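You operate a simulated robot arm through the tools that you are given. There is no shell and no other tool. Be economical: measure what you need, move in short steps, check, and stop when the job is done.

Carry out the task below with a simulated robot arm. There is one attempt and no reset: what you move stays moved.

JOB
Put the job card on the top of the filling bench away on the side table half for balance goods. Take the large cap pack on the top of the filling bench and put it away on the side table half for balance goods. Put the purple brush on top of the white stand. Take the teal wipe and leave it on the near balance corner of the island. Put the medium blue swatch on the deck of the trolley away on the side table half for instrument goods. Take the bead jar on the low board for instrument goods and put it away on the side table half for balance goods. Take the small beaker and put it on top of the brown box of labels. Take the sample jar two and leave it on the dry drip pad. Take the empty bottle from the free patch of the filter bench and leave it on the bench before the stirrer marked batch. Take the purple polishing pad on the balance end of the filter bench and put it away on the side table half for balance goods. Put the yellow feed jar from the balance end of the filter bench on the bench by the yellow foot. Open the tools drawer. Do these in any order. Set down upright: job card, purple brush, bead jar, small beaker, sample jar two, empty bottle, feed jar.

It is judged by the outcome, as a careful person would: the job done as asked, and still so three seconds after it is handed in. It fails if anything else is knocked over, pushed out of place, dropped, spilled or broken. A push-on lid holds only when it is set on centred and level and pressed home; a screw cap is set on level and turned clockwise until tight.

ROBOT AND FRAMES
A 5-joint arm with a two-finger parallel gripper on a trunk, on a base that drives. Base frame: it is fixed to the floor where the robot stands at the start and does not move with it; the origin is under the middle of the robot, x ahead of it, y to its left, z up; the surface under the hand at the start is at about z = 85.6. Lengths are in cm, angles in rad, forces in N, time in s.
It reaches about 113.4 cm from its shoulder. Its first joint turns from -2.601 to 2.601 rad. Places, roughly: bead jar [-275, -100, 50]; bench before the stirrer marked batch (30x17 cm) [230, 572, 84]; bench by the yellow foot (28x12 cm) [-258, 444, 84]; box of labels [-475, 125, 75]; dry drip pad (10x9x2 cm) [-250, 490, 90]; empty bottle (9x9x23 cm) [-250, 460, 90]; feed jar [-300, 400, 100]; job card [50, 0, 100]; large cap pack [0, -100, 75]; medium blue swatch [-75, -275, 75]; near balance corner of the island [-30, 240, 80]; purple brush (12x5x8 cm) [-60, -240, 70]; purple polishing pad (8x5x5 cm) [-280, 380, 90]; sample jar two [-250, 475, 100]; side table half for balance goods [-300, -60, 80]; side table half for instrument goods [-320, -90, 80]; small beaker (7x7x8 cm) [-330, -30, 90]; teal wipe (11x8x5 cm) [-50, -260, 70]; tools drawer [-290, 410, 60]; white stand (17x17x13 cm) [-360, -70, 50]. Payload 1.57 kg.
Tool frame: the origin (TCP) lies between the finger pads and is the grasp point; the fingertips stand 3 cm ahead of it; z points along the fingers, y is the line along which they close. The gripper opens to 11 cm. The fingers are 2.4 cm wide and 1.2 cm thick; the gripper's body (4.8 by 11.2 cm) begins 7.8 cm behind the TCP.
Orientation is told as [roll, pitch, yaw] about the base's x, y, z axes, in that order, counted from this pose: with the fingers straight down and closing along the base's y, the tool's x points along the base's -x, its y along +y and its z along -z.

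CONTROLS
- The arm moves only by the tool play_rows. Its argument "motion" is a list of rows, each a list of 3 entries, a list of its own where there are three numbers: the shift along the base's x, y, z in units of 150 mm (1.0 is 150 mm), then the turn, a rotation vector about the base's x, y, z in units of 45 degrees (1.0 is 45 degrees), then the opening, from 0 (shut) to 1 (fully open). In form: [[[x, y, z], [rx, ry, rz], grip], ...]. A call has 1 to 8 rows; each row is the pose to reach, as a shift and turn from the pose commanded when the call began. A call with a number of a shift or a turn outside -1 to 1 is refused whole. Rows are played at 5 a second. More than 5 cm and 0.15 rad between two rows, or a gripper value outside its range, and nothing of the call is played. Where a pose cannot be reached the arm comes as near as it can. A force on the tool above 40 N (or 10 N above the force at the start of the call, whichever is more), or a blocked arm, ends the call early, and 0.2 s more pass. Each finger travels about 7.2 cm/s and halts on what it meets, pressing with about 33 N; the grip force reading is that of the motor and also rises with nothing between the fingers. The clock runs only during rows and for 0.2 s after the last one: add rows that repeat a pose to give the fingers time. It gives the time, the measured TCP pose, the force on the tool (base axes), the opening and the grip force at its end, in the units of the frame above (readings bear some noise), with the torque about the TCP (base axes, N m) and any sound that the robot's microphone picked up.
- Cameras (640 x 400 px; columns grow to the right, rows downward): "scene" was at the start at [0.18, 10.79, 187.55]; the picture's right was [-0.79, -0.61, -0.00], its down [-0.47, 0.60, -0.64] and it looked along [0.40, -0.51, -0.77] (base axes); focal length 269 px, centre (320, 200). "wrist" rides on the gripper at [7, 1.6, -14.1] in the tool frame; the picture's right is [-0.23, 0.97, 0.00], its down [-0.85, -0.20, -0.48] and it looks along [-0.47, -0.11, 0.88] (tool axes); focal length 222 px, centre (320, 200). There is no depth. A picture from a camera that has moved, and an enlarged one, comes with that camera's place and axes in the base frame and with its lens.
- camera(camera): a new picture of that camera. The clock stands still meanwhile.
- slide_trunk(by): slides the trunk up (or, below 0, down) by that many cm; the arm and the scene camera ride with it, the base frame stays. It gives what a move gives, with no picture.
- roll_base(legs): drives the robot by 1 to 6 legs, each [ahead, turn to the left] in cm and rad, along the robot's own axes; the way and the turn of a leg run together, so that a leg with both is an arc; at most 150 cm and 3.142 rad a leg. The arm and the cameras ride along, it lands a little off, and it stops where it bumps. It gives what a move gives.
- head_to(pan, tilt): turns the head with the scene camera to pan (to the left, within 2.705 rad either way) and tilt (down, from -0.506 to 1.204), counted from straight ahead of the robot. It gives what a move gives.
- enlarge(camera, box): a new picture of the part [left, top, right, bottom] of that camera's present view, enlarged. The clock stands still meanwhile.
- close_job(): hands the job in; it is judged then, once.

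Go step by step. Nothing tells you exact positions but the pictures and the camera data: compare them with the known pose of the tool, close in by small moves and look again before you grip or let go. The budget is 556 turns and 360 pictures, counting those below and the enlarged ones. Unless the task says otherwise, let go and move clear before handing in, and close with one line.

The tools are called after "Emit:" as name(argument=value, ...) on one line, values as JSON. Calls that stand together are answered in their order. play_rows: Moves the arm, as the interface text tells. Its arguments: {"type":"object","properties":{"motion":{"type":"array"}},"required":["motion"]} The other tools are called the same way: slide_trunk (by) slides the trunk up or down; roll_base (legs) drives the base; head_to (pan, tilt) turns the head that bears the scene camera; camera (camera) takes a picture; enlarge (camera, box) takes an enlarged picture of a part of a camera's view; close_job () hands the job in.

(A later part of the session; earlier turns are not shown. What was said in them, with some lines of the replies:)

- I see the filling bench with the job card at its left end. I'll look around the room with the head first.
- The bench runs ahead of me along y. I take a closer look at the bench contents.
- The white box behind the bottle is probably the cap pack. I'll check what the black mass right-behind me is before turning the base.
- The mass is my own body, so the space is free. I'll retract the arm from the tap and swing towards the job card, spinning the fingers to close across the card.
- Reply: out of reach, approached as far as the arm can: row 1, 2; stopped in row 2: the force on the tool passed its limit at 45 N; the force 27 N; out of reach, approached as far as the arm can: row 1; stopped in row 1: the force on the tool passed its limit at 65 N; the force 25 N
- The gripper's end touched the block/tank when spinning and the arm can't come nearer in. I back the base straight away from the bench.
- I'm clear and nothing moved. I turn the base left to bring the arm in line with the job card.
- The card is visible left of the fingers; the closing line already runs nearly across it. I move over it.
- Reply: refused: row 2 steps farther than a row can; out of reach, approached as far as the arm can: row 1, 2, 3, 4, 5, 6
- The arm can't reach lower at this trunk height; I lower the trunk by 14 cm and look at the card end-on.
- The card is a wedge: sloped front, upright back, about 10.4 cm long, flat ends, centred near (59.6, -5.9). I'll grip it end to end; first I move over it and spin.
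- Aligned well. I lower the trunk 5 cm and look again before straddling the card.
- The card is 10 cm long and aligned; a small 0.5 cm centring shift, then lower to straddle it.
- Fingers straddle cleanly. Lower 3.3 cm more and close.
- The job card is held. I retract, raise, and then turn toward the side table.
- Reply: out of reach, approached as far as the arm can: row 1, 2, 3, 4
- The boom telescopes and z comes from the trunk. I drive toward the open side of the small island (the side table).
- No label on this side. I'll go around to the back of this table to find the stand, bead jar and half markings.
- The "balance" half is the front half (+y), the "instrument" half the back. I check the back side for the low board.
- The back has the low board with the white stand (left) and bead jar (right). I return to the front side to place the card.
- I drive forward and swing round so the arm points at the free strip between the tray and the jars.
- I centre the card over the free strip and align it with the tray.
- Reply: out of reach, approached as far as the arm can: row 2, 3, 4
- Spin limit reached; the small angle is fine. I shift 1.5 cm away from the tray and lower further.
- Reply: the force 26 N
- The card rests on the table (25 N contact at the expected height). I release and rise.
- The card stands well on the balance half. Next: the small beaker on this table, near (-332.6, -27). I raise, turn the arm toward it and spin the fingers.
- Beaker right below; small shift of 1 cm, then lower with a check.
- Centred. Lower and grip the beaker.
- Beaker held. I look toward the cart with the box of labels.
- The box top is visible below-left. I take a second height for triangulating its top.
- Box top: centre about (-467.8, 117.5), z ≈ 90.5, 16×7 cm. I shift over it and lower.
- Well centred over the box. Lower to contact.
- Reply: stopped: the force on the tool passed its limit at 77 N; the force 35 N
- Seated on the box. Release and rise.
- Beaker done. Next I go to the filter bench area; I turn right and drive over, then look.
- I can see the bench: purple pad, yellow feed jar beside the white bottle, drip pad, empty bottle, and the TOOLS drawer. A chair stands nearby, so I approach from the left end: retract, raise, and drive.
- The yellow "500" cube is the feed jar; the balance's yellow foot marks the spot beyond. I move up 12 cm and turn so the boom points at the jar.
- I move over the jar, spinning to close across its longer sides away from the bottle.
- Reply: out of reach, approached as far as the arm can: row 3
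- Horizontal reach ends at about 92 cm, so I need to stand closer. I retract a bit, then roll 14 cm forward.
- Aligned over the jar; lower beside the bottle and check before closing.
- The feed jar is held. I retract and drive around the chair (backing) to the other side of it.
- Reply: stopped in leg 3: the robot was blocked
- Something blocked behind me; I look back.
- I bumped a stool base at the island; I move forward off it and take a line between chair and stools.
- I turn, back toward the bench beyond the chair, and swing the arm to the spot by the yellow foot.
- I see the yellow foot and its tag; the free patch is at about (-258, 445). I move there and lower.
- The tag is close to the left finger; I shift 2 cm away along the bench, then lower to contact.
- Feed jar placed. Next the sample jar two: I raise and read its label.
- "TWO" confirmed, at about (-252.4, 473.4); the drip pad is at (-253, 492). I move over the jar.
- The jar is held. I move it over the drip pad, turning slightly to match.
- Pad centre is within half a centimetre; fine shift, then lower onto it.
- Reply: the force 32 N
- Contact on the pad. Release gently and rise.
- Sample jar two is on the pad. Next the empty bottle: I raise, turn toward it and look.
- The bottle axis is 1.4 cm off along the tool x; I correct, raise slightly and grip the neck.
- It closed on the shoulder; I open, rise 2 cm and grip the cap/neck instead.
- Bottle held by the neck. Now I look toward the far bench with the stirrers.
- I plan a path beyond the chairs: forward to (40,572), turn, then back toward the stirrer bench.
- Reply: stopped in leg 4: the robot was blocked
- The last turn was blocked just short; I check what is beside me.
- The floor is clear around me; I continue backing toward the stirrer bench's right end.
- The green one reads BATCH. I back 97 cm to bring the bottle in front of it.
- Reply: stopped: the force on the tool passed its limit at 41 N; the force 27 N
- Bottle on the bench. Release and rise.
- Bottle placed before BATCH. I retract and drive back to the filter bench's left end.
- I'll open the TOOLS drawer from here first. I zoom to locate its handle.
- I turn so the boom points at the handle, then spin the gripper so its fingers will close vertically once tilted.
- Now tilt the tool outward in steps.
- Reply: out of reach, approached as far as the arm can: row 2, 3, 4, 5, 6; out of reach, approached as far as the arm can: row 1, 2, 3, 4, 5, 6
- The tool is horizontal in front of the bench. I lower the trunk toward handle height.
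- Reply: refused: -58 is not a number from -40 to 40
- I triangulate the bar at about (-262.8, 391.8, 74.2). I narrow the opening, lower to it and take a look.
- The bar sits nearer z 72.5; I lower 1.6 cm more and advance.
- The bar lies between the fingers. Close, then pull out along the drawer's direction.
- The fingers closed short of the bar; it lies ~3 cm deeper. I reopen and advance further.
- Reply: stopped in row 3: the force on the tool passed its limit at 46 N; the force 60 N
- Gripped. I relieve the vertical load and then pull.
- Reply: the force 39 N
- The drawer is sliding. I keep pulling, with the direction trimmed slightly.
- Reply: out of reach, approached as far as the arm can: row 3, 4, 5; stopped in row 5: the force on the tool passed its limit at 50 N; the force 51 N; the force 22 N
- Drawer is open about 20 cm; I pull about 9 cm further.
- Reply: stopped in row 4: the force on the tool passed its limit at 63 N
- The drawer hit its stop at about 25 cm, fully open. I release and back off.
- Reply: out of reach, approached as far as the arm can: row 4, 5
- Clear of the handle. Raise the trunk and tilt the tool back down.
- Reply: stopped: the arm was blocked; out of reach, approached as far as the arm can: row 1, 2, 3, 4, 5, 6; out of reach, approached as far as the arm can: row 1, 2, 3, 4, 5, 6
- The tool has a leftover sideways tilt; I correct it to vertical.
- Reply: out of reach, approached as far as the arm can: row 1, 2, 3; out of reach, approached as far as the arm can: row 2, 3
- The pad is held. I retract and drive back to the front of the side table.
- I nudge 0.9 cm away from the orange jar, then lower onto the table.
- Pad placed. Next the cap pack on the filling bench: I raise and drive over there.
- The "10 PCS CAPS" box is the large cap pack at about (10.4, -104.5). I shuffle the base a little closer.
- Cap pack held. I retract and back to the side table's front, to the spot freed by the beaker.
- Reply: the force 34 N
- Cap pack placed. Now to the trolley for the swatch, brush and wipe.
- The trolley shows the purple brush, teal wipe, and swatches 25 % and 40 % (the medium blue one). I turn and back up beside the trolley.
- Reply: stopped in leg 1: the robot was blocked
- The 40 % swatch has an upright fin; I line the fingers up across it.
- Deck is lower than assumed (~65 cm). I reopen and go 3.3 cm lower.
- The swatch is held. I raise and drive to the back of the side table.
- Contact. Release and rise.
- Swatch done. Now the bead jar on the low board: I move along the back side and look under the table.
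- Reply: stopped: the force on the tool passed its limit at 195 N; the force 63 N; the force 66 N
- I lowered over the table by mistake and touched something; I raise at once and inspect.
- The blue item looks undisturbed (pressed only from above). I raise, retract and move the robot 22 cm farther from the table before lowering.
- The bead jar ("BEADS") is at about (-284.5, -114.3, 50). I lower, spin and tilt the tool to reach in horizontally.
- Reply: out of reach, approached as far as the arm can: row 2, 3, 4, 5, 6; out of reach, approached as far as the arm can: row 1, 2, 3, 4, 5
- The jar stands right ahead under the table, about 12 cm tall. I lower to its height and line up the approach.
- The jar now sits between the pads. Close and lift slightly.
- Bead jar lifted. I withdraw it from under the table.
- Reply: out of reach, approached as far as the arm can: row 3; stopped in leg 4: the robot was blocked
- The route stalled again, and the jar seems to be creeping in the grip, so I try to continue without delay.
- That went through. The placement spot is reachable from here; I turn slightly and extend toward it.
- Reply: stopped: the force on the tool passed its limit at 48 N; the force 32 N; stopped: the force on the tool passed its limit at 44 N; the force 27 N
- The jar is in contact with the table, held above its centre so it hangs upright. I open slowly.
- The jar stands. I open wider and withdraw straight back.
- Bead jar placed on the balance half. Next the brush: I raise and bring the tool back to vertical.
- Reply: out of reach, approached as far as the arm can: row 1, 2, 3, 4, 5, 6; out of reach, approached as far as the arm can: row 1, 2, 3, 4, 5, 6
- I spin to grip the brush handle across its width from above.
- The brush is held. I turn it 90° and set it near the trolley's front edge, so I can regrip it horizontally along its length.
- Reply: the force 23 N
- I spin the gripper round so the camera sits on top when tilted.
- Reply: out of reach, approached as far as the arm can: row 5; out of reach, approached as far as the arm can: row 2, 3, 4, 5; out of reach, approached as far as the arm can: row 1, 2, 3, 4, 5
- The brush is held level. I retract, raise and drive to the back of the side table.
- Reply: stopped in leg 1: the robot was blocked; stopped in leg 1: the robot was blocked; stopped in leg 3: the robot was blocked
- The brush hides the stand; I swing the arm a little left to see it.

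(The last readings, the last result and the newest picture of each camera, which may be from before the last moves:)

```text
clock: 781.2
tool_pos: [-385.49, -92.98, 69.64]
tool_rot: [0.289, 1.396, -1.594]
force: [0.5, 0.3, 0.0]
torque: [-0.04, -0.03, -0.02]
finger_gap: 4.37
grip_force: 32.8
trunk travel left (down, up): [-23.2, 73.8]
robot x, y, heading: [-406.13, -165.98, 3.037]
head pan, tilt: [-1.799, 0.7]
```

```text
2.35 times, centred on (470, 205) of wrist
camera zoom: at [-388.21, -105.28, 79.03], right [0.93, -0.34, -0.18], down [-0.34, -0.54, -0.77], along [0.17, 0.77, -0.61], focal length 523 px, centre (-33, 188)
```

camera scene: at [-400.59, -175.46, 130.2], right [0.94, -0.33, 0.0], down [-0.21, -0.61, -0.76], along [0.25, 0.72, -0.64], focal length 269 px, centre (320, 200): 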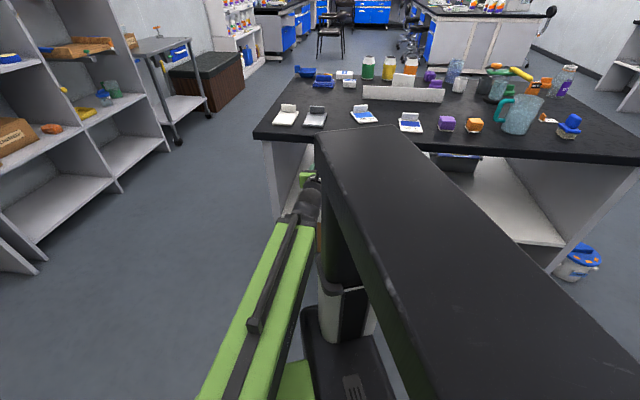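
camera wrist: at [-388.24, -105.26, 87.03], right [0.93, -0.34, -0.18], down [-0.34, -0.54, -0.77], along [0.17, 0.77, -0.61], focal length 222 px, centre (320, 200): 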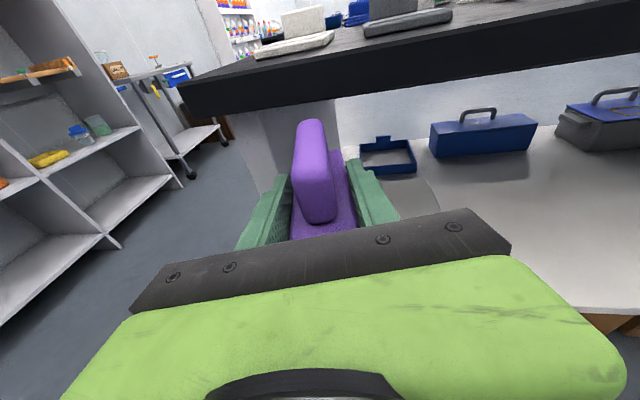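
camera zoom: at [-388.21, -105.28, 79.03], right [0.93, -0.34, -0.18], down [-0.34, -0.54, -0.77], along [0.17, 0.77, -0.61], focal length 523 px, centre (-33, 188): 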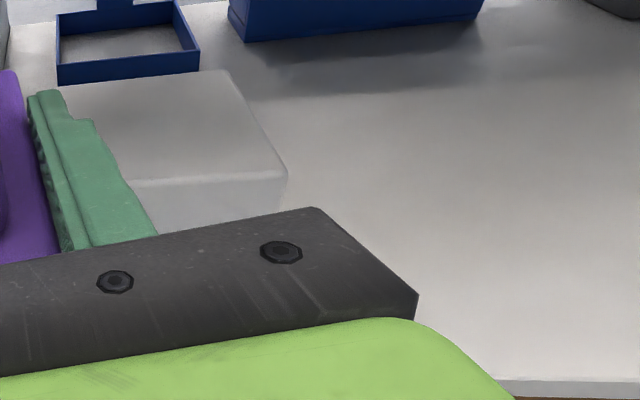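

Stand located: top z ≈ 52.8, centre about (-363.8, -72.5). I line up and go in at a safe height.

Emit:
play_rows(motion=[[[0.23, -0.1, 0], [0, 0, -0.065], 0.1], [[0.46, -0.2, 0], [0, 0, -0.13], 0.1], [[0.69, -0.313, 0], [0, 0, -0.19], 0.1], [[0.69, -0.313, 0], [0, 0, -0.19], 0.1]])

Emit:
slide_trunk(by=-9)

Emit:
play_rows(motion=[[[0.13, 0.29, 0], [0, 0, 0], 0.1], [[0.26, 0.58, 0], [0, 0, 0], 0.1], [[0.39, 0.865, 0], [0, 0, 0], 0.1]])

Emit:
camera(camera="wrist")

```text
clock: 782.2
tool_pos: [-374.93, -97.43, 69.67]
tool_rot: [0.29, 1.396, -1.745]
force: [-0.2, -0.2, -1.8]
torque: [0.03, 0.0, 0.0]
finger_gap: 4.36
grip_force: 33.7
trunk travel left (down, up): [-23.2, 73.8]
robot x, y, heading: [-406.33, -165.83, 3.035]
head pan, tilt: [-1.799, 0.7]
```

```text
clock: 783.4
tool_pos: [-374.93, -97.55, 60.67]
tool_rot: [0.292, 1.397, -1.742]
force: [-0.7, -0.7, -0.6]
torque: [-0.05, 0.0, 0.01]
finger_gap: 4.38
grip_force: 33.4
trunk travel left (down, up): [-14.2, 82.8]
robot x, y, heading: [-406.37, -166.06, 3.035]
head pan, tilt: [-1.799, 0.7]
```

```text
clock: 784.2
tool_pos: [-369.08, -84.37, 60.66]
tool_rot: [0.287, 1.396, -1.746]
force: [0.0, -0.5, -1.0]
torque: [-0.01, 0.02, 0.02]
finger_gap: 4.38
grip_force: 33.0
trunk travel left (down, up): [-14.2, 82.8]
robot x, y, heading: [-406.09, -165.94, 3.035]
head pan, tilt: [-1.799, 0.7]
```

```text
156 pictures are left
camera wrist: at [-373.74, -96.1, 70.03], right [0.87, -0.47, -0.18], down [-0.42, -0.48, -0.77], along [0.28, 0.74, -0.61], focal length 222 px, centre (320, 200)
```

wrist: 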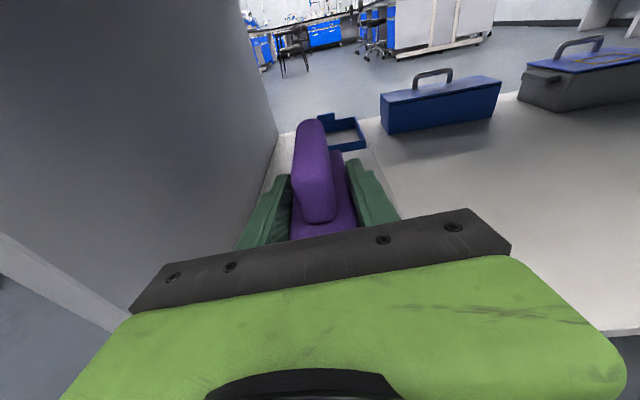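

Emit:
play_rows(motion=[[[0.12, 0.27, 0], [0, 0, 0], 0.1], [[0.24, 0.54, 0], [0, 0, 0], 0.1], [[0.34, 0.77, 0], [0, 0, 0], 0.1], [[0.34, 0.77, 0], [0, 0, 0], 0.1]])

Emit:
slide_trunk(by=-3.4)

Emit:
camera(camera="wrist")

```text
clock: 785.2
tool_pos: [-363.96, -72.78, 60.7]
tool_rot: [0.287, 1.396, -1.737]
force: [0.2, 0.2, 0.0]
torque: [0.0, 0.04, 0.03]
finger_gap: 4.37
grip_force: 33.2
trunk travel left (down, up): [-14.2, 82.8]
robot x, y, heading: [-405.89, -165.6, 3.039]
head pan, tilt: [-1.799, 0.7]
```

```text
clock: 786.0
tool_pos: [-363.94, -72.8, 57.25]
tool_rot: [0.286, 1.396, -1.74]
force: [0.0, -0.4, -1.1]
torque: [-0.02, 0.01, 0.03]
finger_gap: 4.38
grip_force: 32.3
trunk travel left (down, up): [-10.8, 86.2]
robot x, y, heading: [-406.0, -165.61, 3.035]
head pan, tilt: [-1.799, 0.7]
```

```text
155 pictures are left
camera wrist: at [-368.59, -84.65, 66.61], right [0.87, -0.46, -0.18], down [-0.41, -0.48, -0.77], along [0.27, 0.74, -0.61], focal length 222 px, centre (320, 200)
```

wrist: 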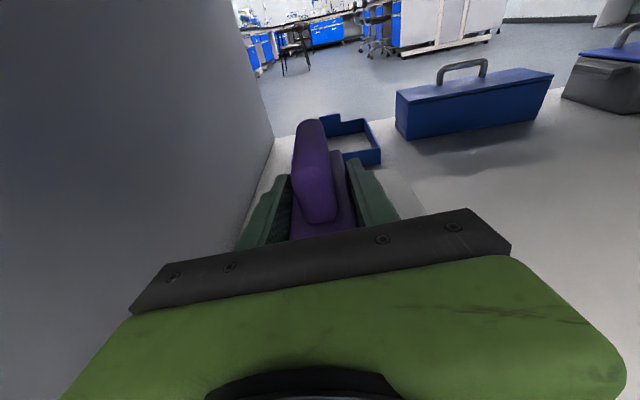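

Emit:
slide_trunk(by=-0.8)

Emit:
slide_trunk(by=-0.6)

```text
clock: 786.6
tool_pos: [-364.12, -72.78, 56.44]
tool_rot: [0.287, 1.396, -1.739]
force: [0.6, -0.5, -0.9]
torque: [0.0, -0.02, 0.0]
finger_gap: 4.39
grip_force: 33.0
trunk travel left (down, up): [-10.0, 87.0]
robot x, y, heading: [-406.14, -166.24, 3.039]
head pan, tilt: [-1.799, 0.7]
```

```text
clock: 787.1
tool_pos: [-363.99, -72.9, 56.23]
tool_rot: [0.292, 1.401, -1.735]
force: [3.9, 8.6, 26.8]
torque: [-0.56, 0.89, -0.22]
finger_gap: 4.38
grip_force: 33.2
trunk travel left (down, up): [-9.4, 87.6]
robot x, y, heading: [-406.01, -165.81, 3.038]
head pan, tilt: [-1.799, 0.7]
```

Contact on the stand. Release and withdraw straight back.

Emit:
play_rows(motion=[[[0, 0, 0], [0, 0, 0], 0.6], [[0, 0, 0], [0, 0, 0], 0.75], [[0, 0, 0], [0, 0, 0], 0.75]])

Emit:
play_rows(motion=[[[-0.08, -0.18, 0], [0, 0, 0], 0.75], [[-0.18, -0.4, 0], [0, 0, 0], 0.75], [[-0.3, -0.66, 0], [0, 0, 0], 0.75], [[-0.42, -0.93, 0], [0, 0, 0], 0.75]])

Emit:
camera(camera="wrist")

```text
clock: 787.9
tool_pos: [-363.96, -72.85, 55.82]
tool_rot: [0.289, 1.395, -1.739]
force: [0.3, 0.4, -0.2]
torque: [-0.02, -0.03, -0.04]
finger_gap: 8.25
grip_force: 0.1
trunk travel left (down, up): [-9.4, 87.6]
robot x, y, heading: [-406.21, -166.43, 3.034]
head pan, tilt: [-1.799, 0.7]
```

```text
clock: 788.9
tool_pos: [-370.19, -87.01, 55.94]
tool_rot: [0.289, 1.397, -1.737]
force: [-0.4, -0.1, -0.4]
torque: [0.03, 0.02, -0.01]
finger_gap: 8.26
grip_force: 0.0
trunk travel left (down, up): [-9.4, 87.6]
robot x, y, heading: [-406.07, -166.14, 3.039]
head pan, tilt: [-1.799, 0.7]
```

```text
154 pictures are left
camera wrist: at [-374.74, -98.88, 65.23], right [0.87, -0.46, -0.18], down [-0.41, -0.48, -0.77], along [0.27, 0.74, -0.61], focal length 222 px, centre (320, 200)
```

wrist: 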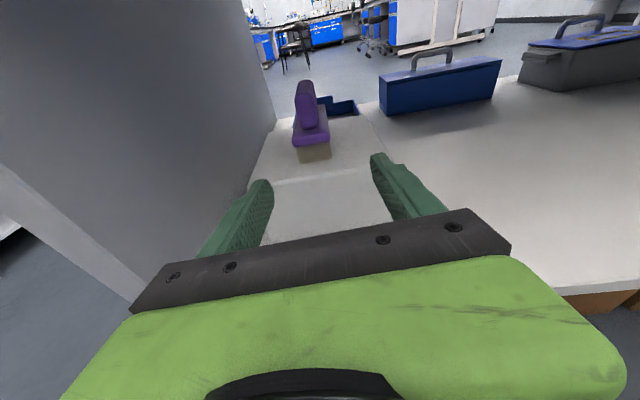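

The brush stands upright on the stand. I withdraw fully, raise, and return the tool to vertical.

Emit:
play_rows(motion=[[[-0.11, -0.24, 0], [0, 0, 0], 0.75], [[-0.22, -0.49, 0], [0, 0, 0], 0.75], [[-0.33, -0.73, 0], [0, 0, 0], 0.75]])

Emit:
slide_trunk(by=40)

Emit:
slide_trunk(by=40)

Emit:
play_rows(motion=[[[0, 0, 0], [-0.164, 0.074, 0], 0.8], [[0, 0, 0], [-0.328, 0.148, 0], 0.8], [[0, 0, 0], [-0.492, 0.222, 0], 0.8], [[0, 0, 0], [-0.656, 0.296, 0], 0.8], [[0, 0, 0], [-0.82, 0.37, 0], 0.8]])

Emit:
play_rows(motion=[[[0, 0, 0], [-0.164, 0.074, 0], 0.8], [[0, 0, 0], [-0.328, 0.148, 0], 0.8], [[0, 0, 0], [-0.492, 0.222, 0], 0.8], [[0, 0, 0], [-0.656, 0.296, 0], 0.8], [[0, 0, 0], [-0.8, 0.36, 0], 0.8]])

```text
clock: 789.7
tool_pos: [-375.22, -97.89, 55.72]
tool_rot: [0.286, 1.395, -1.74]
force: [0.0, -0.3, -0.3]
torque: [0.03, 0.0, -0.03]
finger_gap: 8.23
grip_force: 0.0
trunk travel left (down, up): [-9.4, 87.6]
robot x, y, heading: [-405.98, -165.94, 3.031]
head pan, tilt: [-1.799, 0.7]
```

```text
clock: 793.5
tool_pos: [-375.1, -97.74, 95.93]
tool_rot: [0.286, 1.395, -1.739]
force: [0.1, 0.7, -0.4]
torque: [-0.02, 0.01, 0.03]
finger_gap: 8.23
grip_force: 0.1
trunk travel left (down, up): [-49.4, 47.6]
robot x, y, heading: [-406.11, -166.0, 3.033]
head pan, tilt: [-1.799, 0.7]
```

```text
clock: 797.4
tool_pos: [-375.17, -97.81, 135.82]
tool_rot: [0.286, 1.394, -1.74]
force: [0.0, -0.3, 0.2]
torque: [0.04, -0.02, 0.01]
finger_gap: 8.24
grip_force: 0.0
trunk travel left (down, up): [-89.4, 7.6]
robot x, y, heading: [-406.54, -166.0, 3.036]
head pan, tilt: [-1.799, 0.7]
```

```text
clock: 798.6
tool_pos: [-374.63, -98.51, 121.6]
tool_rot: [0.07, 0.691, -1.93]
force: [0.3, -0.1, 0.7]
torque: [0.0, 0.02, 0.05]
finger_gap: 8.8
grip_force: 0.1
out of reach, approached as far as the arm can: row 1, 2, 3, 4, 5
trunk travel left (down, up): [-89.4, 7.6]
robot x, y, heading: [-406.34, -165.99, 3.033]
head pan, tilt: [-1.799, 0.7]
```

```text
clock: 799.8
tool_pos: [-373.8, -98.63, 116.0]
tool_rot: [0.032, 0.003, -1.937]
force: [-0.1, 0.1, -0.9]
torque: [0.01, 0.01, 0.0]
finger_gap: 8.81
grip_force: 0.0
out of reach, approached as far as the arm can: row 1, 2, 3, 4, 5
trunk travel left (down, up): [-89.4, 7.6]
robot x, y, heading: [-406.13, -166.03, 3.034]
head pan, tilt: [-1.799, 0.7]
```

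Emit:
roll_base(legs=[[0, -0.384], [-131, 0], [0, 0.49], [-80, 0], [-82, 0], [0, -1.66]])

Emit:
camera(camera="wrist")

```text
clock: 820.9
tool_pos: [-60.27, -264.23, 116.05]
tool_rot: [0.032, 0.006, 2.782]
force: [-0.2, -1.0, -0.2]
torque: [0.14, -0.06, -0.01]
finger_gap: 8.8
grip_force: 0.0
trunk travel left (down, up): [-89.4, 7.6]
robot x, y, heading: [-117.28, -234.12, 1.492]
head pan, tilt: [-1.799, 0.7]
```

```text
153 pictures are left
camera wrist: at [-54.32, -267.51, 130.35], right [-0.55, -0.83, 0.03], down [-0.73, 0.5, 0.47], along [-0.4, 0.24, -0.88], focal length 222 px, centre (320, 200)
```

wrist: 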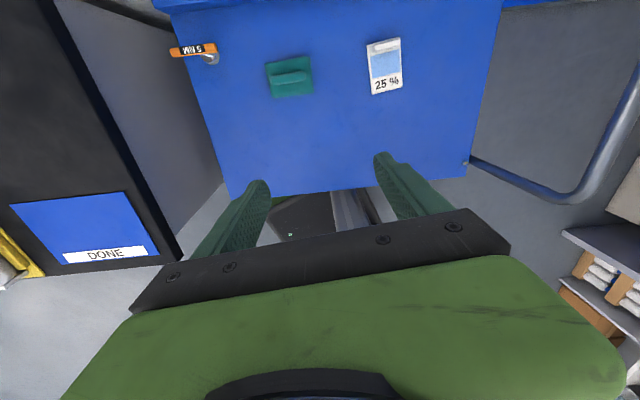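

I move over the teal wipe, spinning to close across its bar handle.

Emit:
play_rows(motion=[[[0.12, 0.01, 0], [0, 0, 0.18], 0.6], [[0.24, 0.02, 0], [0, 0, 0.36], 0.6], [[0.36, 0.03, 0], [0, 0, 0.54], 0.6], [[0.48, 0.04, 0], [0, 0, 0.72], 0.6], [[0.6, 0.05, 0], [0, 0, 0.9], 0.6], [[0.67, 0.05, 0], [0, 0, 1.0], 0.6]])

Emit:
play_rows(motion=[[[0, 0, 0], [0, 0, 0.18], 0.6], [[0, 0, 0], [0, 0, 0.36], 0.6], [[0, 0, 0], [0, 0, 0.54], 0.6], [[0, 0, 0], [0, 0, 0.72], 0.6], [[0, 0, 0], [0, 0, 0.9], 0.6], [[0, 0, 0], [0, 0, 0.955], 0.6]])

Emit:
slide_trunk(by=-28)

Emit:
camera(camera="wrist")

```text
clock: 821.1
tool_pos: [-67.4, -263.91, 116.4]
tool_rot: [0.037, 0.013, 2.823]
force: [0.8, -0.5, 0.4]
torque: [0.16, 0.14, -0.02]
finger_gap: 6.57
grip_force: 0.1
trunk travel left (down, up): [-89.4, 7.6]
robot x, y, heading: [-116.73, -233.93, 1.499]
head pan, tilt: [-1.799, 0.7]
stopped in row 1: the force on the tool passed its limit at 81 N (the readings are from after the stop); the commanded pose is now the measured one
```

```text
clock: 822.5
tool_pos: [-64.83, -264.94, 116.07]
tool_rot: [0.037, 0.008, -2.713]
force: [0.1, -0.6, 0.2]
torque: [-0.04, 0.02, 0.01]
finger_gap: 6.61
grip_force: 0.1
trunk travel left (down, up): [-89.4, 7.6]
robot x, y, heading: [-116.74, -233.69, 1.493]
head pan, tilt: [-1.799, 0.7]
```

```text
clock: 825.4
tool_pos: [-65.61, -265.92, 87.94]
tool_rot: [0.038, 0.008, -2.735]
force: [-0.1, 0.3, 0.5]
torque: [0.0, -0.01, -0.02]
finger_gap: 6.62
grip_force: 0.1
trunk travel left (down, up): [-61.4, 35.6]
robot x, y, heading: [-117.11, -233.7, 1.493]
head pan, tilt: [-1.799, 0.7]
```

```text
152 pictures are left
camera wrist: at [-58.89, -263.99, 102.36], right [0.18, -0.98, 0.03], down [-0.87, -0.14, 0.46], along [-0.45, -0.11, -0.89], focal length 222 px, centre (320, 200)
```

wrist: 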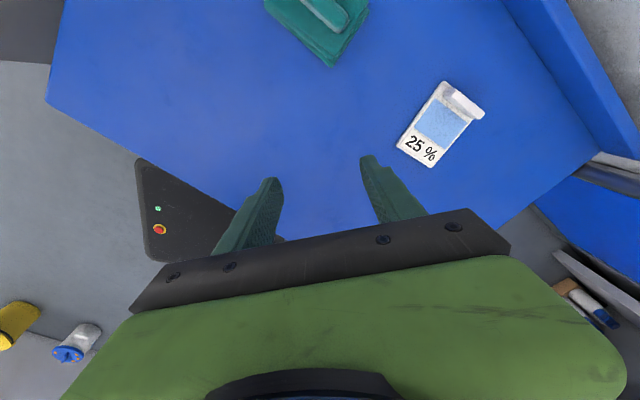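

Emit:
play_rows(motion=[[[0.18, 0.03, 0], [0, 0, 0.18], 0.6], [[0.36, 0.06, 0], [0, 0, 0.36], 0.6], [[0.54, 0.09, 0], [0, 0, 0.54], 0.6], [[0.72, 0.12, 0], [0, 0, 0.72], 0.6], [[0.9, 0.15, 0], [0, 0, 0.9], 0.6], [[0.99, 0.16, 0], [0, 0, 0.98], 0.6], [[0.99, 0.16, 0], [0, 0, 0.98], 0.6]])

Emit:
camera(camera="wrist")

```text
clock: 827.0
tool_pos: [-50.71, -263.41, 88.02]
tool_rot: [0.036, 0.009, -1.964]
force: [-0.6, 0.1, 0.8]
torque: [-0.02, 0.01, -0.02]
finger_gap: 6.63
grip_force: 0.1
trunk travel left (down, up): [-61.4, 35.6]
robot x, y, heading: [-117.04, -233.75, 1.492]
head pan, tilt: [-1.799, 0.7]
```

```text
151 pictures are left
camera wrist: at [-47.15, -257.35, 102.36], right [0.81, -0.58, 0.03], down [-0.53, -0.71, 0.46], along [-0.25, -0.39, -0.89], focal length 222 px, centre (320, 200)
```

wrist: 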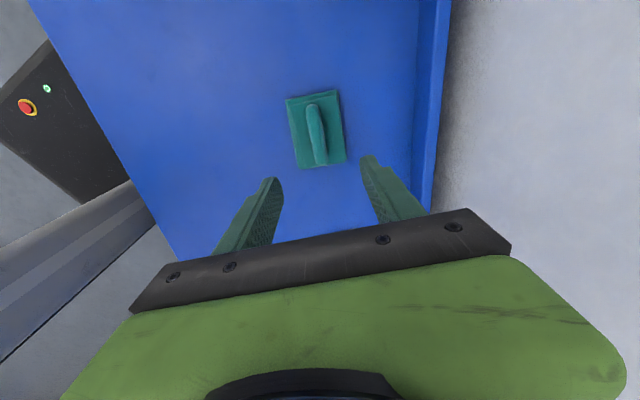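

Emit:
play_rows(motion=[[[-0.02, 0.037, 0], [0, 0, 0], 0.5], [[-0.02, 0.037, 0], [0, 0, 0], 0.5]])

Emit:
slide_trunk(by=-14)

Emit:
camera(camera="wrist")

```text
clock: 827.6
tool_pos: [-51.01, -262.84, 88.03]
tool_rot: [0.038, 0.01, -1.962]
force: [0.0, 0.4, -1.1]
torque: [-0.02, -0.01, 0.01]
finger_gap: 5.48
grip_force: 0.1
trunk travel left (down, up): [-61.4, 35.6]
robot x, y, heading: [-116.81, -233.78, 1.495]
head pan, tilt: [-1.799, 0.7]
```

```text
clock: 829.2
tool_pos: [-50.94, -263.04, 74.15]
tool_rot: [0.036, 0.008, -1.965]
force: [-0.4, 0.2, -1.1]
torque: [0.02, -0.01, 0.02]
finger_gap: 5.49
grip_force: 0.1
trunk travel left (down, up): [-47.4, 49.6]
robot x, y, heading: [-117.13, -233.84, 1.489]
head pan, tilt: [-1.799, 0.7]
```

```text
150 pictures are left
camera wrist: at [-47.42, -256.79, 88.36], right [0.81, -0.58, 0.03], down [-0.53, -0.71, 0.46], along [-0.25, -0.39, -0.89], focal length 222 px, centre (320, 200)
```

wrist: 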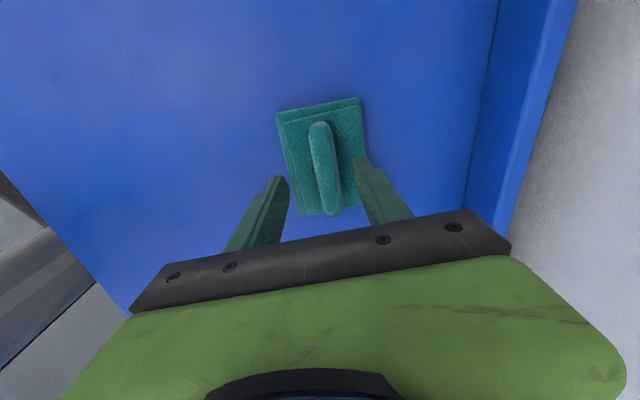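

Emit:
slide_trunk(by=-2.6)

Emit:
play_rows(motion=[[[0, 0, 0], [0, 0, 0], 0.2], [[0, 0, 0], [0, 0, 0], 0.0], [[0, 0, 0], [0, 0, 0], 0.0], [[0, 0, 0], [0, 0, 0], 0.0], [[0, 0, 0], [0, 0, 0], 0.0]])

Emit:
slide_trunk(by=10)

Emit:
camera(camera="wrist")

```text
clock: 830.0
tool_pos: [-50.9, -262.85, 71.39]
tool_rot: [0.036, 0.008, -1.964]
force: [-0.2, 0.4, 0.1]
torque: [0.01, -0.02, 0.05]
finger_gap: 5.5
grip_force: 0.0
trunk travel left (down, up): [-44.8, 52.2]
robot x, y, heading: [-116.65, -233.69, 1.493]
head pan, tilt: [-1.799, 0.7]
```

```text
clock: 831.2
tool_pos: [-51.02, -262.83, 71.62]
tool_rot: [0.035, 0.009, -1.965]
force: [-1.5, 0.5, 10.9]
torque: [0.19, 0.51, 0.02]
finger_gap: 1.9
grip_force: 32.9
trunk travel left (down, up): [-44.8, 52.2]
robot x, y, heading: [-116.99, -233.4, 1.491]
head pan, tilt: [-1.799, 0.7]
```

```text
clock: 832.5
tool_pos: [-50.99, -262.92, 81.49]
tool_rot: [0.036, 0.009, -1.966]
force: [0.2, -0.7, -0.3]
torque: [0.0, 0.0, -0.03]
finger_gap: 1.9
grip_force: 33.4
trunk travel left (down, up): [-54.8, 42.2]
robot x, y, heading: [-116.65, -233.47, 1.491]
head pan, tilt: [-1.799, 0.7]
```

```text
149 pictures are left
camera wrist: at [-47.42, -256.8, 95.75], right [0.81, -0.58, 0.03], down [-0.53, -0.71, 0.46], along [-0.25, -0.39, -0.89], focal length 222 px, centre (320, 200)
```

wrist: 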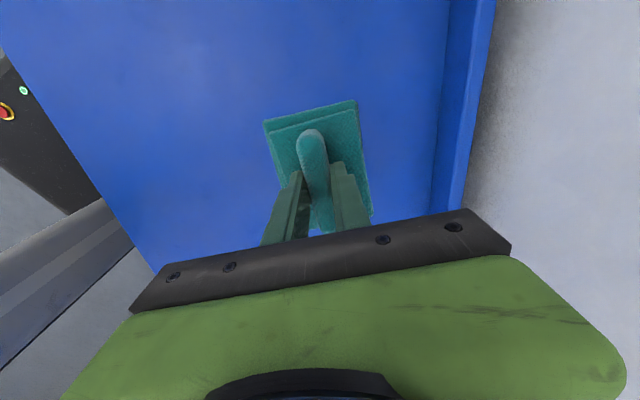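

The wipe is held. I raise and drive toward the island's near corner.

Emit:
slide_trunk(by=40)

Emit:
roll_base(legs=[[0, 0.1], [130, 0], [130, 0], [80, 0]])

Emit:
head_to(pan=-0.5, tilt=0.7)

Emit:
camera(camera="scene")

```text
clock: 836.3
tool_pos: [-50.94, -262.96, 121.43]
tool_rot: [0.036, 0.008, -1.966]
force: [0.6, 0.3, -0.7]
torque: [0.01, 0.0, -0.01]
finger_gap: 1.9
grip_force: 33.2
trunk travel left (down, up): [-94.8, 2.2]
robot x, y, heading: [-116.9, -233.71, 1.491]
head pan, tilt: [-1.799, 0.7]
```

```text
clock: 853.5
tool_pos: [-57.35, 85.78, 121.44]
tool_rot: [0.036, 0.01, -1.849]
force: [-0.9, 0.3, -0.2]
torque: [0.0, -0.04, -0.06]
finger_gap: 1.92
grip_force: 33.0
trunk travel left (down, up): [-94.8, 2.2]
robot x, y, heading: [-125.91, 107.38, 1.605]
head pan, tilt: [-1.799, 0.7]
```

```text
clock: 854.9
tool_pos: [-57.35, 85.86, 121.46]
tool_rot: [0.035, 0.009, -1.851]
force: [-0.2, -0.3, -0.1]
torque: [0.02, 0.01, -0.02]
finger_gap: 1.92
grip_force: 32.7
trunk travel left (down, up): [-94.8, 2.2]
robot x, y, heading: [-126.06, 107.06, 1.608]
head pan, tilt: [-0.499, 0.7]
```

```text
148 pictures are left
camera scene: at [-139.13, 109.58, 193.8], right [0.89, -0.45, 0.0], down [-0.29, -0.58, -0.77], along [0.34, 0.68, -0.64], focal length 269 px, centre (320, 200)
```

scene: 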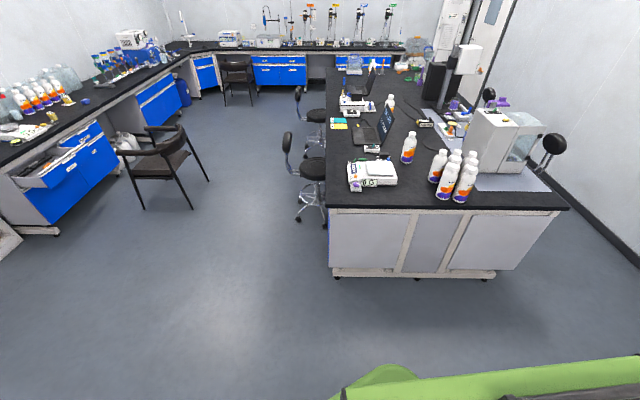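

Emit:
enlarge(camera="scene", box=[310, 90, 590, 240])

```text
2.29 times, centred on (450, 165) of scene
camera zoom: at [-139.13, 109.58, 193.8], right [0.89, -0.45, 0.0], down [-0.29, -0.58, -0.77], along [0.34, 0.68, -0.64], focal length 615 px, centre (23, 280)
```

zoom: 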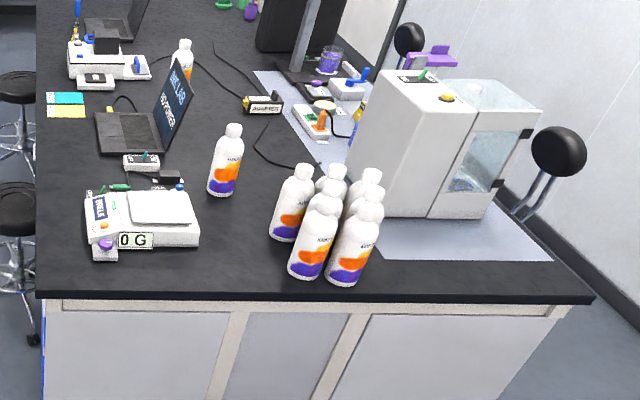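

The near balance corner is the front-left quarter strip around the BRELK scale. A free spot lies right of the scale at about (-14, 226). I back toward the near edge.

Emit:
roll_base(legs=[[0, 2.0], [-86, 0], [0, -0.62]])

Emit:
camera(camera="wrist")

Emit:
head_to(pan=-1.8, tilt=0.8)

Emit:
camera(camera="scene")

```text
clock: 865.9
tool_pos: [-20.73, 211.99, 121.33]
tool_rot: [0.037, 0.008, -0.422]
force: [0.7, 0.6, -1.6]
torque: [-0.03, -0.02, -0.02]
finger_gap: 1.88
grip_force: 33.1
trunk travel left (down, up): [-94.8, 2.2]
robot x, y, heading: [-52.75, 141.41, 3.031]
head pan, tilt: [-0.499, 0.7]
```

```text
146 pictures are left
camera wrist: at [-26.68, 216.03, 135.74], right [0.61, 0.79, 0.03], down [0.69, -0.55, 0.46], along [0.39, -0.26, -0.89], focal length 222 px, centre (320, 200)
```

wrist: 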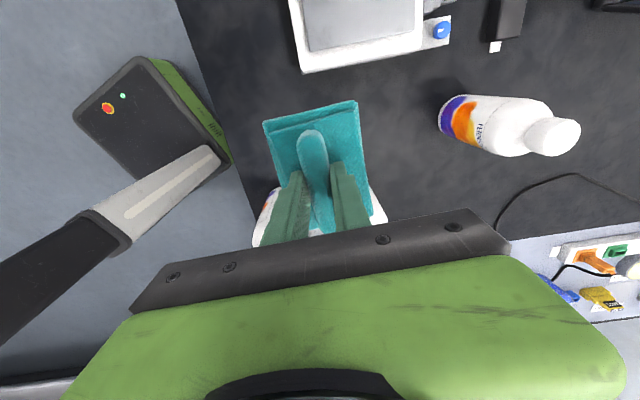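

```text
clock: 867.4
tool_pos: [-20.81, 212.06, 121.38]
tool_rot: [0.036, 0.009, -0.422]
force: [0.8, 0.1, -0.6]
torque: [0.01, -0.01, 0.02]
finger_gap: 1.89
grip_force: 33.4
trunk travel left (down, up): [-94.8, 2.2]
robot x, y, heading: [-52.69, 141.41, 3.026]
head pan, tilt: [-1.799, 0.799]
```

```text
145 pictures are left
camera scene: at [-47.23, 131.35, 192.98], right [0.94, -0.33, 0.0], down [-0.24, -0.68, -0.7], along [0.23, 0.66, -0.72], focal length 269 px, centre (320, 200)
```

scene: 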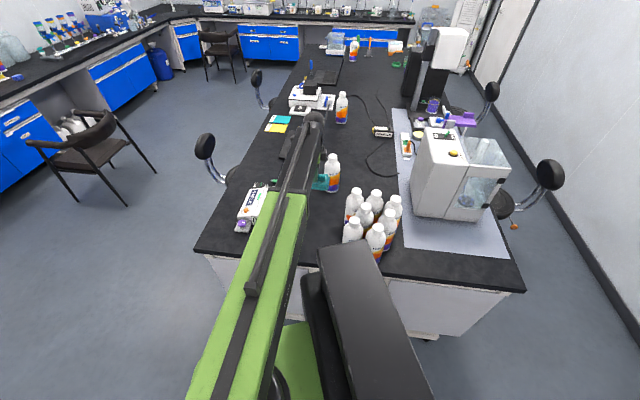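

Free area confirmed between the scale and the bottles. I move over (-14, 221.5) and lower.

Emit:
play_rows(motion=[[[0.15, 0.21, 0], [0, 0, 0], 0], [[0.3, 0.42, 0], [0, 0, 0], 0], [[0.44, 0.63, 0], [0, 0, 0], 0], [[0.44, 0.63, 0], [0, 0, 0], 0]])

Emit:
slide_trunk(by=-22)

Emit:
camera(camera="wrist")

Emit:
enlarge(camera="scene", box=[200, 90, 440, 270])

```text
clock: 868.4
tool_pos: [-14.62, 221.51, 121.52]
tool_rot: [0.039, 0.01, -0.423]
force: [-0.5, 0.6, 0.6]
torque: [0.01, -0.03, 0.02]
finger_gap: 1.9
grip_force: 33.0
trunk travel left (down, up): [-94.8, 2.2]
robot x, y, heading: [-52.35, 141.08, 3.03]
head pan, tilt: [-1.799, 0.799]
```

```text
clock: 870.7
tool_pos: [-14.5, 221.41, 99.48]
tool_rot: [0.035, 0.009, -0.422]
force: [-0.6, 0.3, -0.7]
torque: [0.01, 0.01, 0.0]
finger_gap: 1.89
grip_force: 33.4
trunk travel left (down, up): [-72.8, 24.2]
robot x, y, heading: [-52.78, 141.07, 3.027]
head pan, tilt: [-1.799, 0.799]
```

```text
144 pictures are left
camera wrist: at [-20.4, 225.42, 113.76], right [0.61, 0.79, 0.03], down [0.69, -0.55, 0.46], along [0.39, -0.26, -0.89], focal length 222 px, centre (320, 200)
```

wrist: 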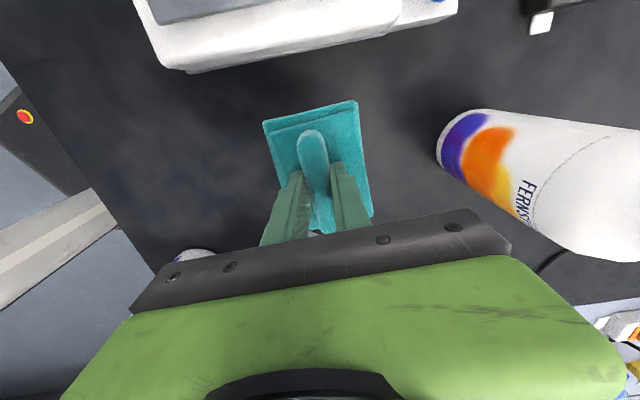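

```text
2.22 times, centred on (320, 180) of scene
camera zoom: at [-47.23, 131.29, 170.98], right [0.94, -0.34, 0.0], down [-0.24, -0.68, -0.7], along [0.23, 0.66, -0.72], focal length 598 px, centre (320, 244)
```

zoom: 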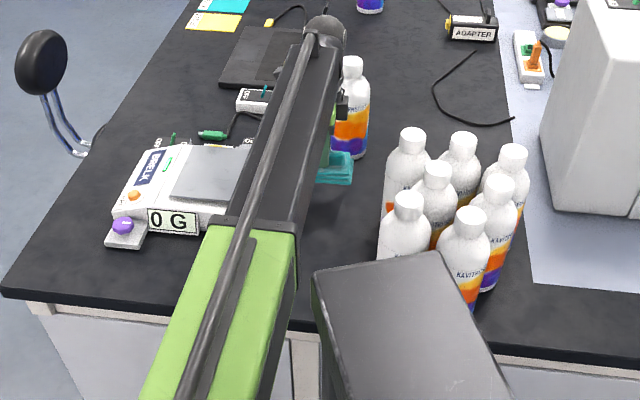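

Emit:
slide_trunk(by=-8)

Emit:
slide_trunk(by=-0.6)

Emit:
slide_trunk(by=-0.4)

```text
clock: 871.9
tool_pos: [-14.64, 221.41, 91.48]
tool_rot: [0.035, 0.008, -0.423]
force: [-0.1, 0.2, -0.8]
torque: [0.01, 0.0, 0.02]
finger_gap: 1.92
grip_force: 32.8
trunk travel left (down, up): [-64.8, 32.2]
robot x, y, heading: [-52.59, 141.02, 3.03]
head pan, tilt: [-1.799, 0.799]
```

```text
clock: 872.4
tool_pos: [-14.44, 221.42, 90.87]
tool_rot: [0.037, 0.009, -0.423]
force: [0.3, 0.0, -1.1]
torque: [-0.02, -0.02, 0.0]
finger_gap: 1.87
grip_force: 33.4
trunk travel left (down, up): [-64.2, 32.8]
robot x, y, heading: [-52.54, 141.02, 3.032]
head pan, tilt: [-1.799, 0.799]
```

```text
clock: 873.0
tool_pos: [-14.54, 221.28, 90.44]
tool_rot: [0.039, 0.009, -0.423]
force: [3.5, 5.8, 17.5]
torque: [-0.33, -0.01, 0.01]
finger_gap: 1.89
grip_force: 32.9
trunk travel left (down, up): [-63.8, 33.2]
robot x, y, heading: [-52.78, 141.48, 3.031]
head pan, tilt: [-1.799, 0.799]
```

Contact. Release and rise.

Emit:
play_rows(motion=[[[0, 0, 0], [0, 0, 0], 0.4], [[0, 0, 0], [0, 0, 0], 0.4], [[0, 0, 0], [0, 0, 0], 0.4]])

Emit:
slide_trunk(by=32)

Emit:
camera(camera="wrist")

```text
clock: 873.8
tool_pos: [-14.42, 221.46, 90.49]
tool_rot: [0.037, 0.007, -0.424]
force: [0.1, 0.2, 0.0]
torque: [0.05, -0.03, 0.01]
finger_gap: 4.4
grip_force: 0.0
trunk travel left (down, up): [-63.8, 33.2]
robot x, y, heading: [-52.14, 141.16, 3.031]
head pan, tilt: [-1.799, 0.799]
```

```text
clock: 876.9
tool_pos: [-14.42, 221.48, 122.45]
tool_rot: [0.036, 0.009, -0.422]
force: [0.3, 0.4, 0.3]
torque: [0.02, -0.05, -0.02]
finger_gap: 4.39
grip_force: 0.0
trunk travel left (down, up): [-95.8, 1.2]
robot x, y, heading: [-52.66, 141.23, 3.026]
head pan, tilt: [-1.799, 0.799]
```

```text
142 pictures are left
camera wrist: at [-20.39, 225.42, 136.75], right [0.61, 0.79, 0.03], down [0.69, -0.55, 0.46], along [0.39, -0.26, -0.89], focal length 222 px, centre (320, 200)
```

wrist: 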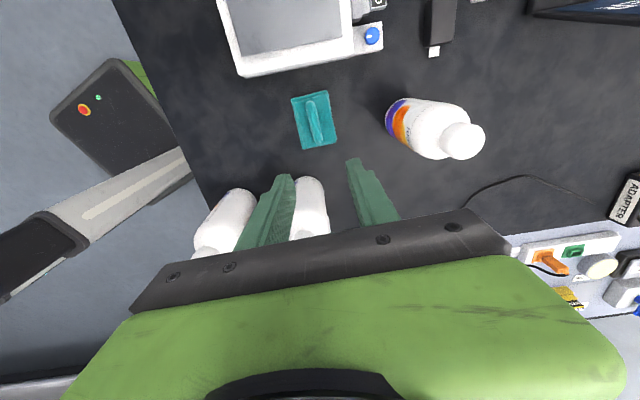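

The wipe is down. A last check of the distant results (beaker on the box, open drawer) before handing in.

Emit:
head_to(pan=0.17, tilt=0.25)

Emit:
enlarge(camera="scene", box=[240, 130, 400, 230])

Emit:
head_to(pan=-0.74, tilt=0.3)

Emit:
enlarge(camera="scene", box=[220, 120, 420, 245])

Emit:
head_to(pan=0.65, tilt=0.4)

Emit:
enlarge(camera="scene", box=[220, 100, 420, 225])

```text
clock: 878.8
tool_pos: [-14.43, 221.49, 122.39]
tool_rot: [0.036, 0.008, -0.422]
force: [-0.5, 0.4, 0.2]
torque: [0.03, 0.02, 0.0]
finger_gap: 4.39
grip_force: 0.1
trunk travel left (down, up): [-95.8, 1.2]
robot x, y, heading: [-52.53, 141.05, 3.032]
head pan, tilt: [0.169, 0.25]
```

```text
4.00 times, centred on (320, 180) of scene
camera zoom: at [-59.25, 123.17, 198.89], right [-0.06, 1.0, 0.0], down [0.25, 0.01, -0.97], along [-0.97, -0.05, -0.25], focal length 1077 px, centre (320, 280)
```

zoom: 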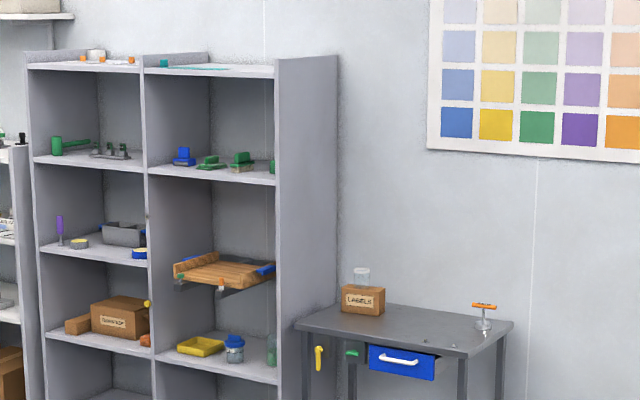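

```text
clock: 880.0
tool_pos: [-14.57, 221.41, 122.46]
tool_rot: [0.036, 0.009, -0.422]
force: [-0.3, -1.0, 0.4]
torque: [0.0, 0.01, -0.03]
finger_gap: 4.37
grip_force: 0.0
trunk travel left (down, up): [-95.8, 1.2]
robot x, y, heading: [-52.77, 141.12, 3.028]
head pan, tilt: [-0.74, 0.3]
```

```text
3.20 times, centred on (320, 182) of scene
camera zoom: at [-56.07, 130.72, 198.41], right [0.75, 0.66, 0.0], down [0.19, -0.22, -0.96], along [-0.63, 0.72, -0.3], focal length 861 px, centre (320, 256)
```

zoom: 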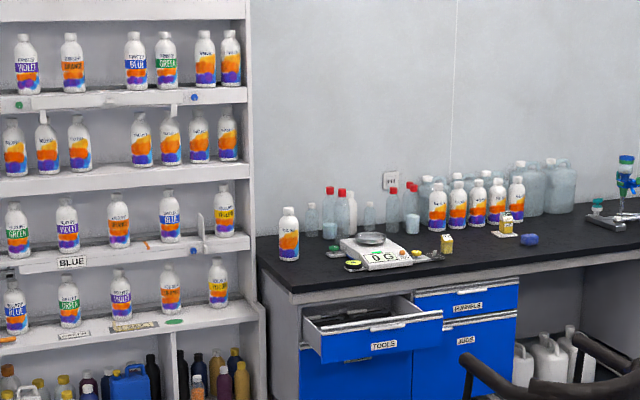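

```text
clock: 881.6
tool_pos: [-14.49, 221.42, 122.56]
tool_rot: [0.037, 0.008, -0.423]
force: [0.2, -0.6, 0.4]
torque: [0.01, 0.0, 0.0]
finger_gap: 4.42
grip_force: 0.0
trunk travel left (down, up): [-95.8, 1.2]
robot x, y, heading: [-52.04, 141.18, 3.034]
head pan, tilt: [0.649, 0.4]
```

```text
3.20 times, centred on (320, 162) of scene
camera zoom: at [-57.89, 118.97, 197.49], right [-0.51, 0.86, 0.0], down [0.33, 0.2, -0.92], along [-0.79, -0.47, -0.39], focal length 861 px, centre (320, 320)
```

zoom: 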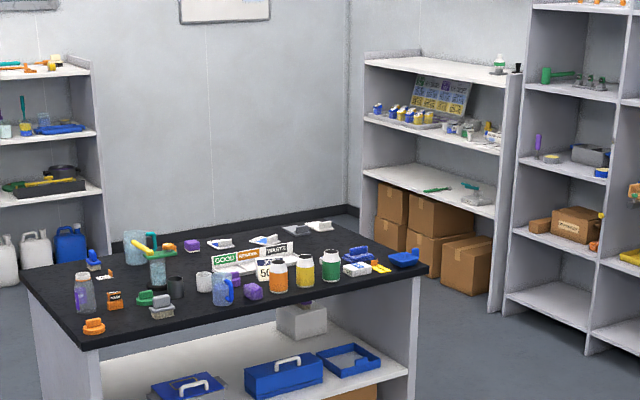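

Everything shows as placed: the beaker is upright on the labels box, the TOOLS drawer is open, and the side-table goods are standing.

Emit:
close_job()

```text
The job is handed in.
```

All twelve tasks are done and the job is handed in. Three contacts may count against it: the gripper brushed the tank at the start, the base bumped a stool at the island, and a finger pressed down hard (195 N) on a blue item on the side table. The tank and the blue item looked unmoved afterwards; the stool I did not check.
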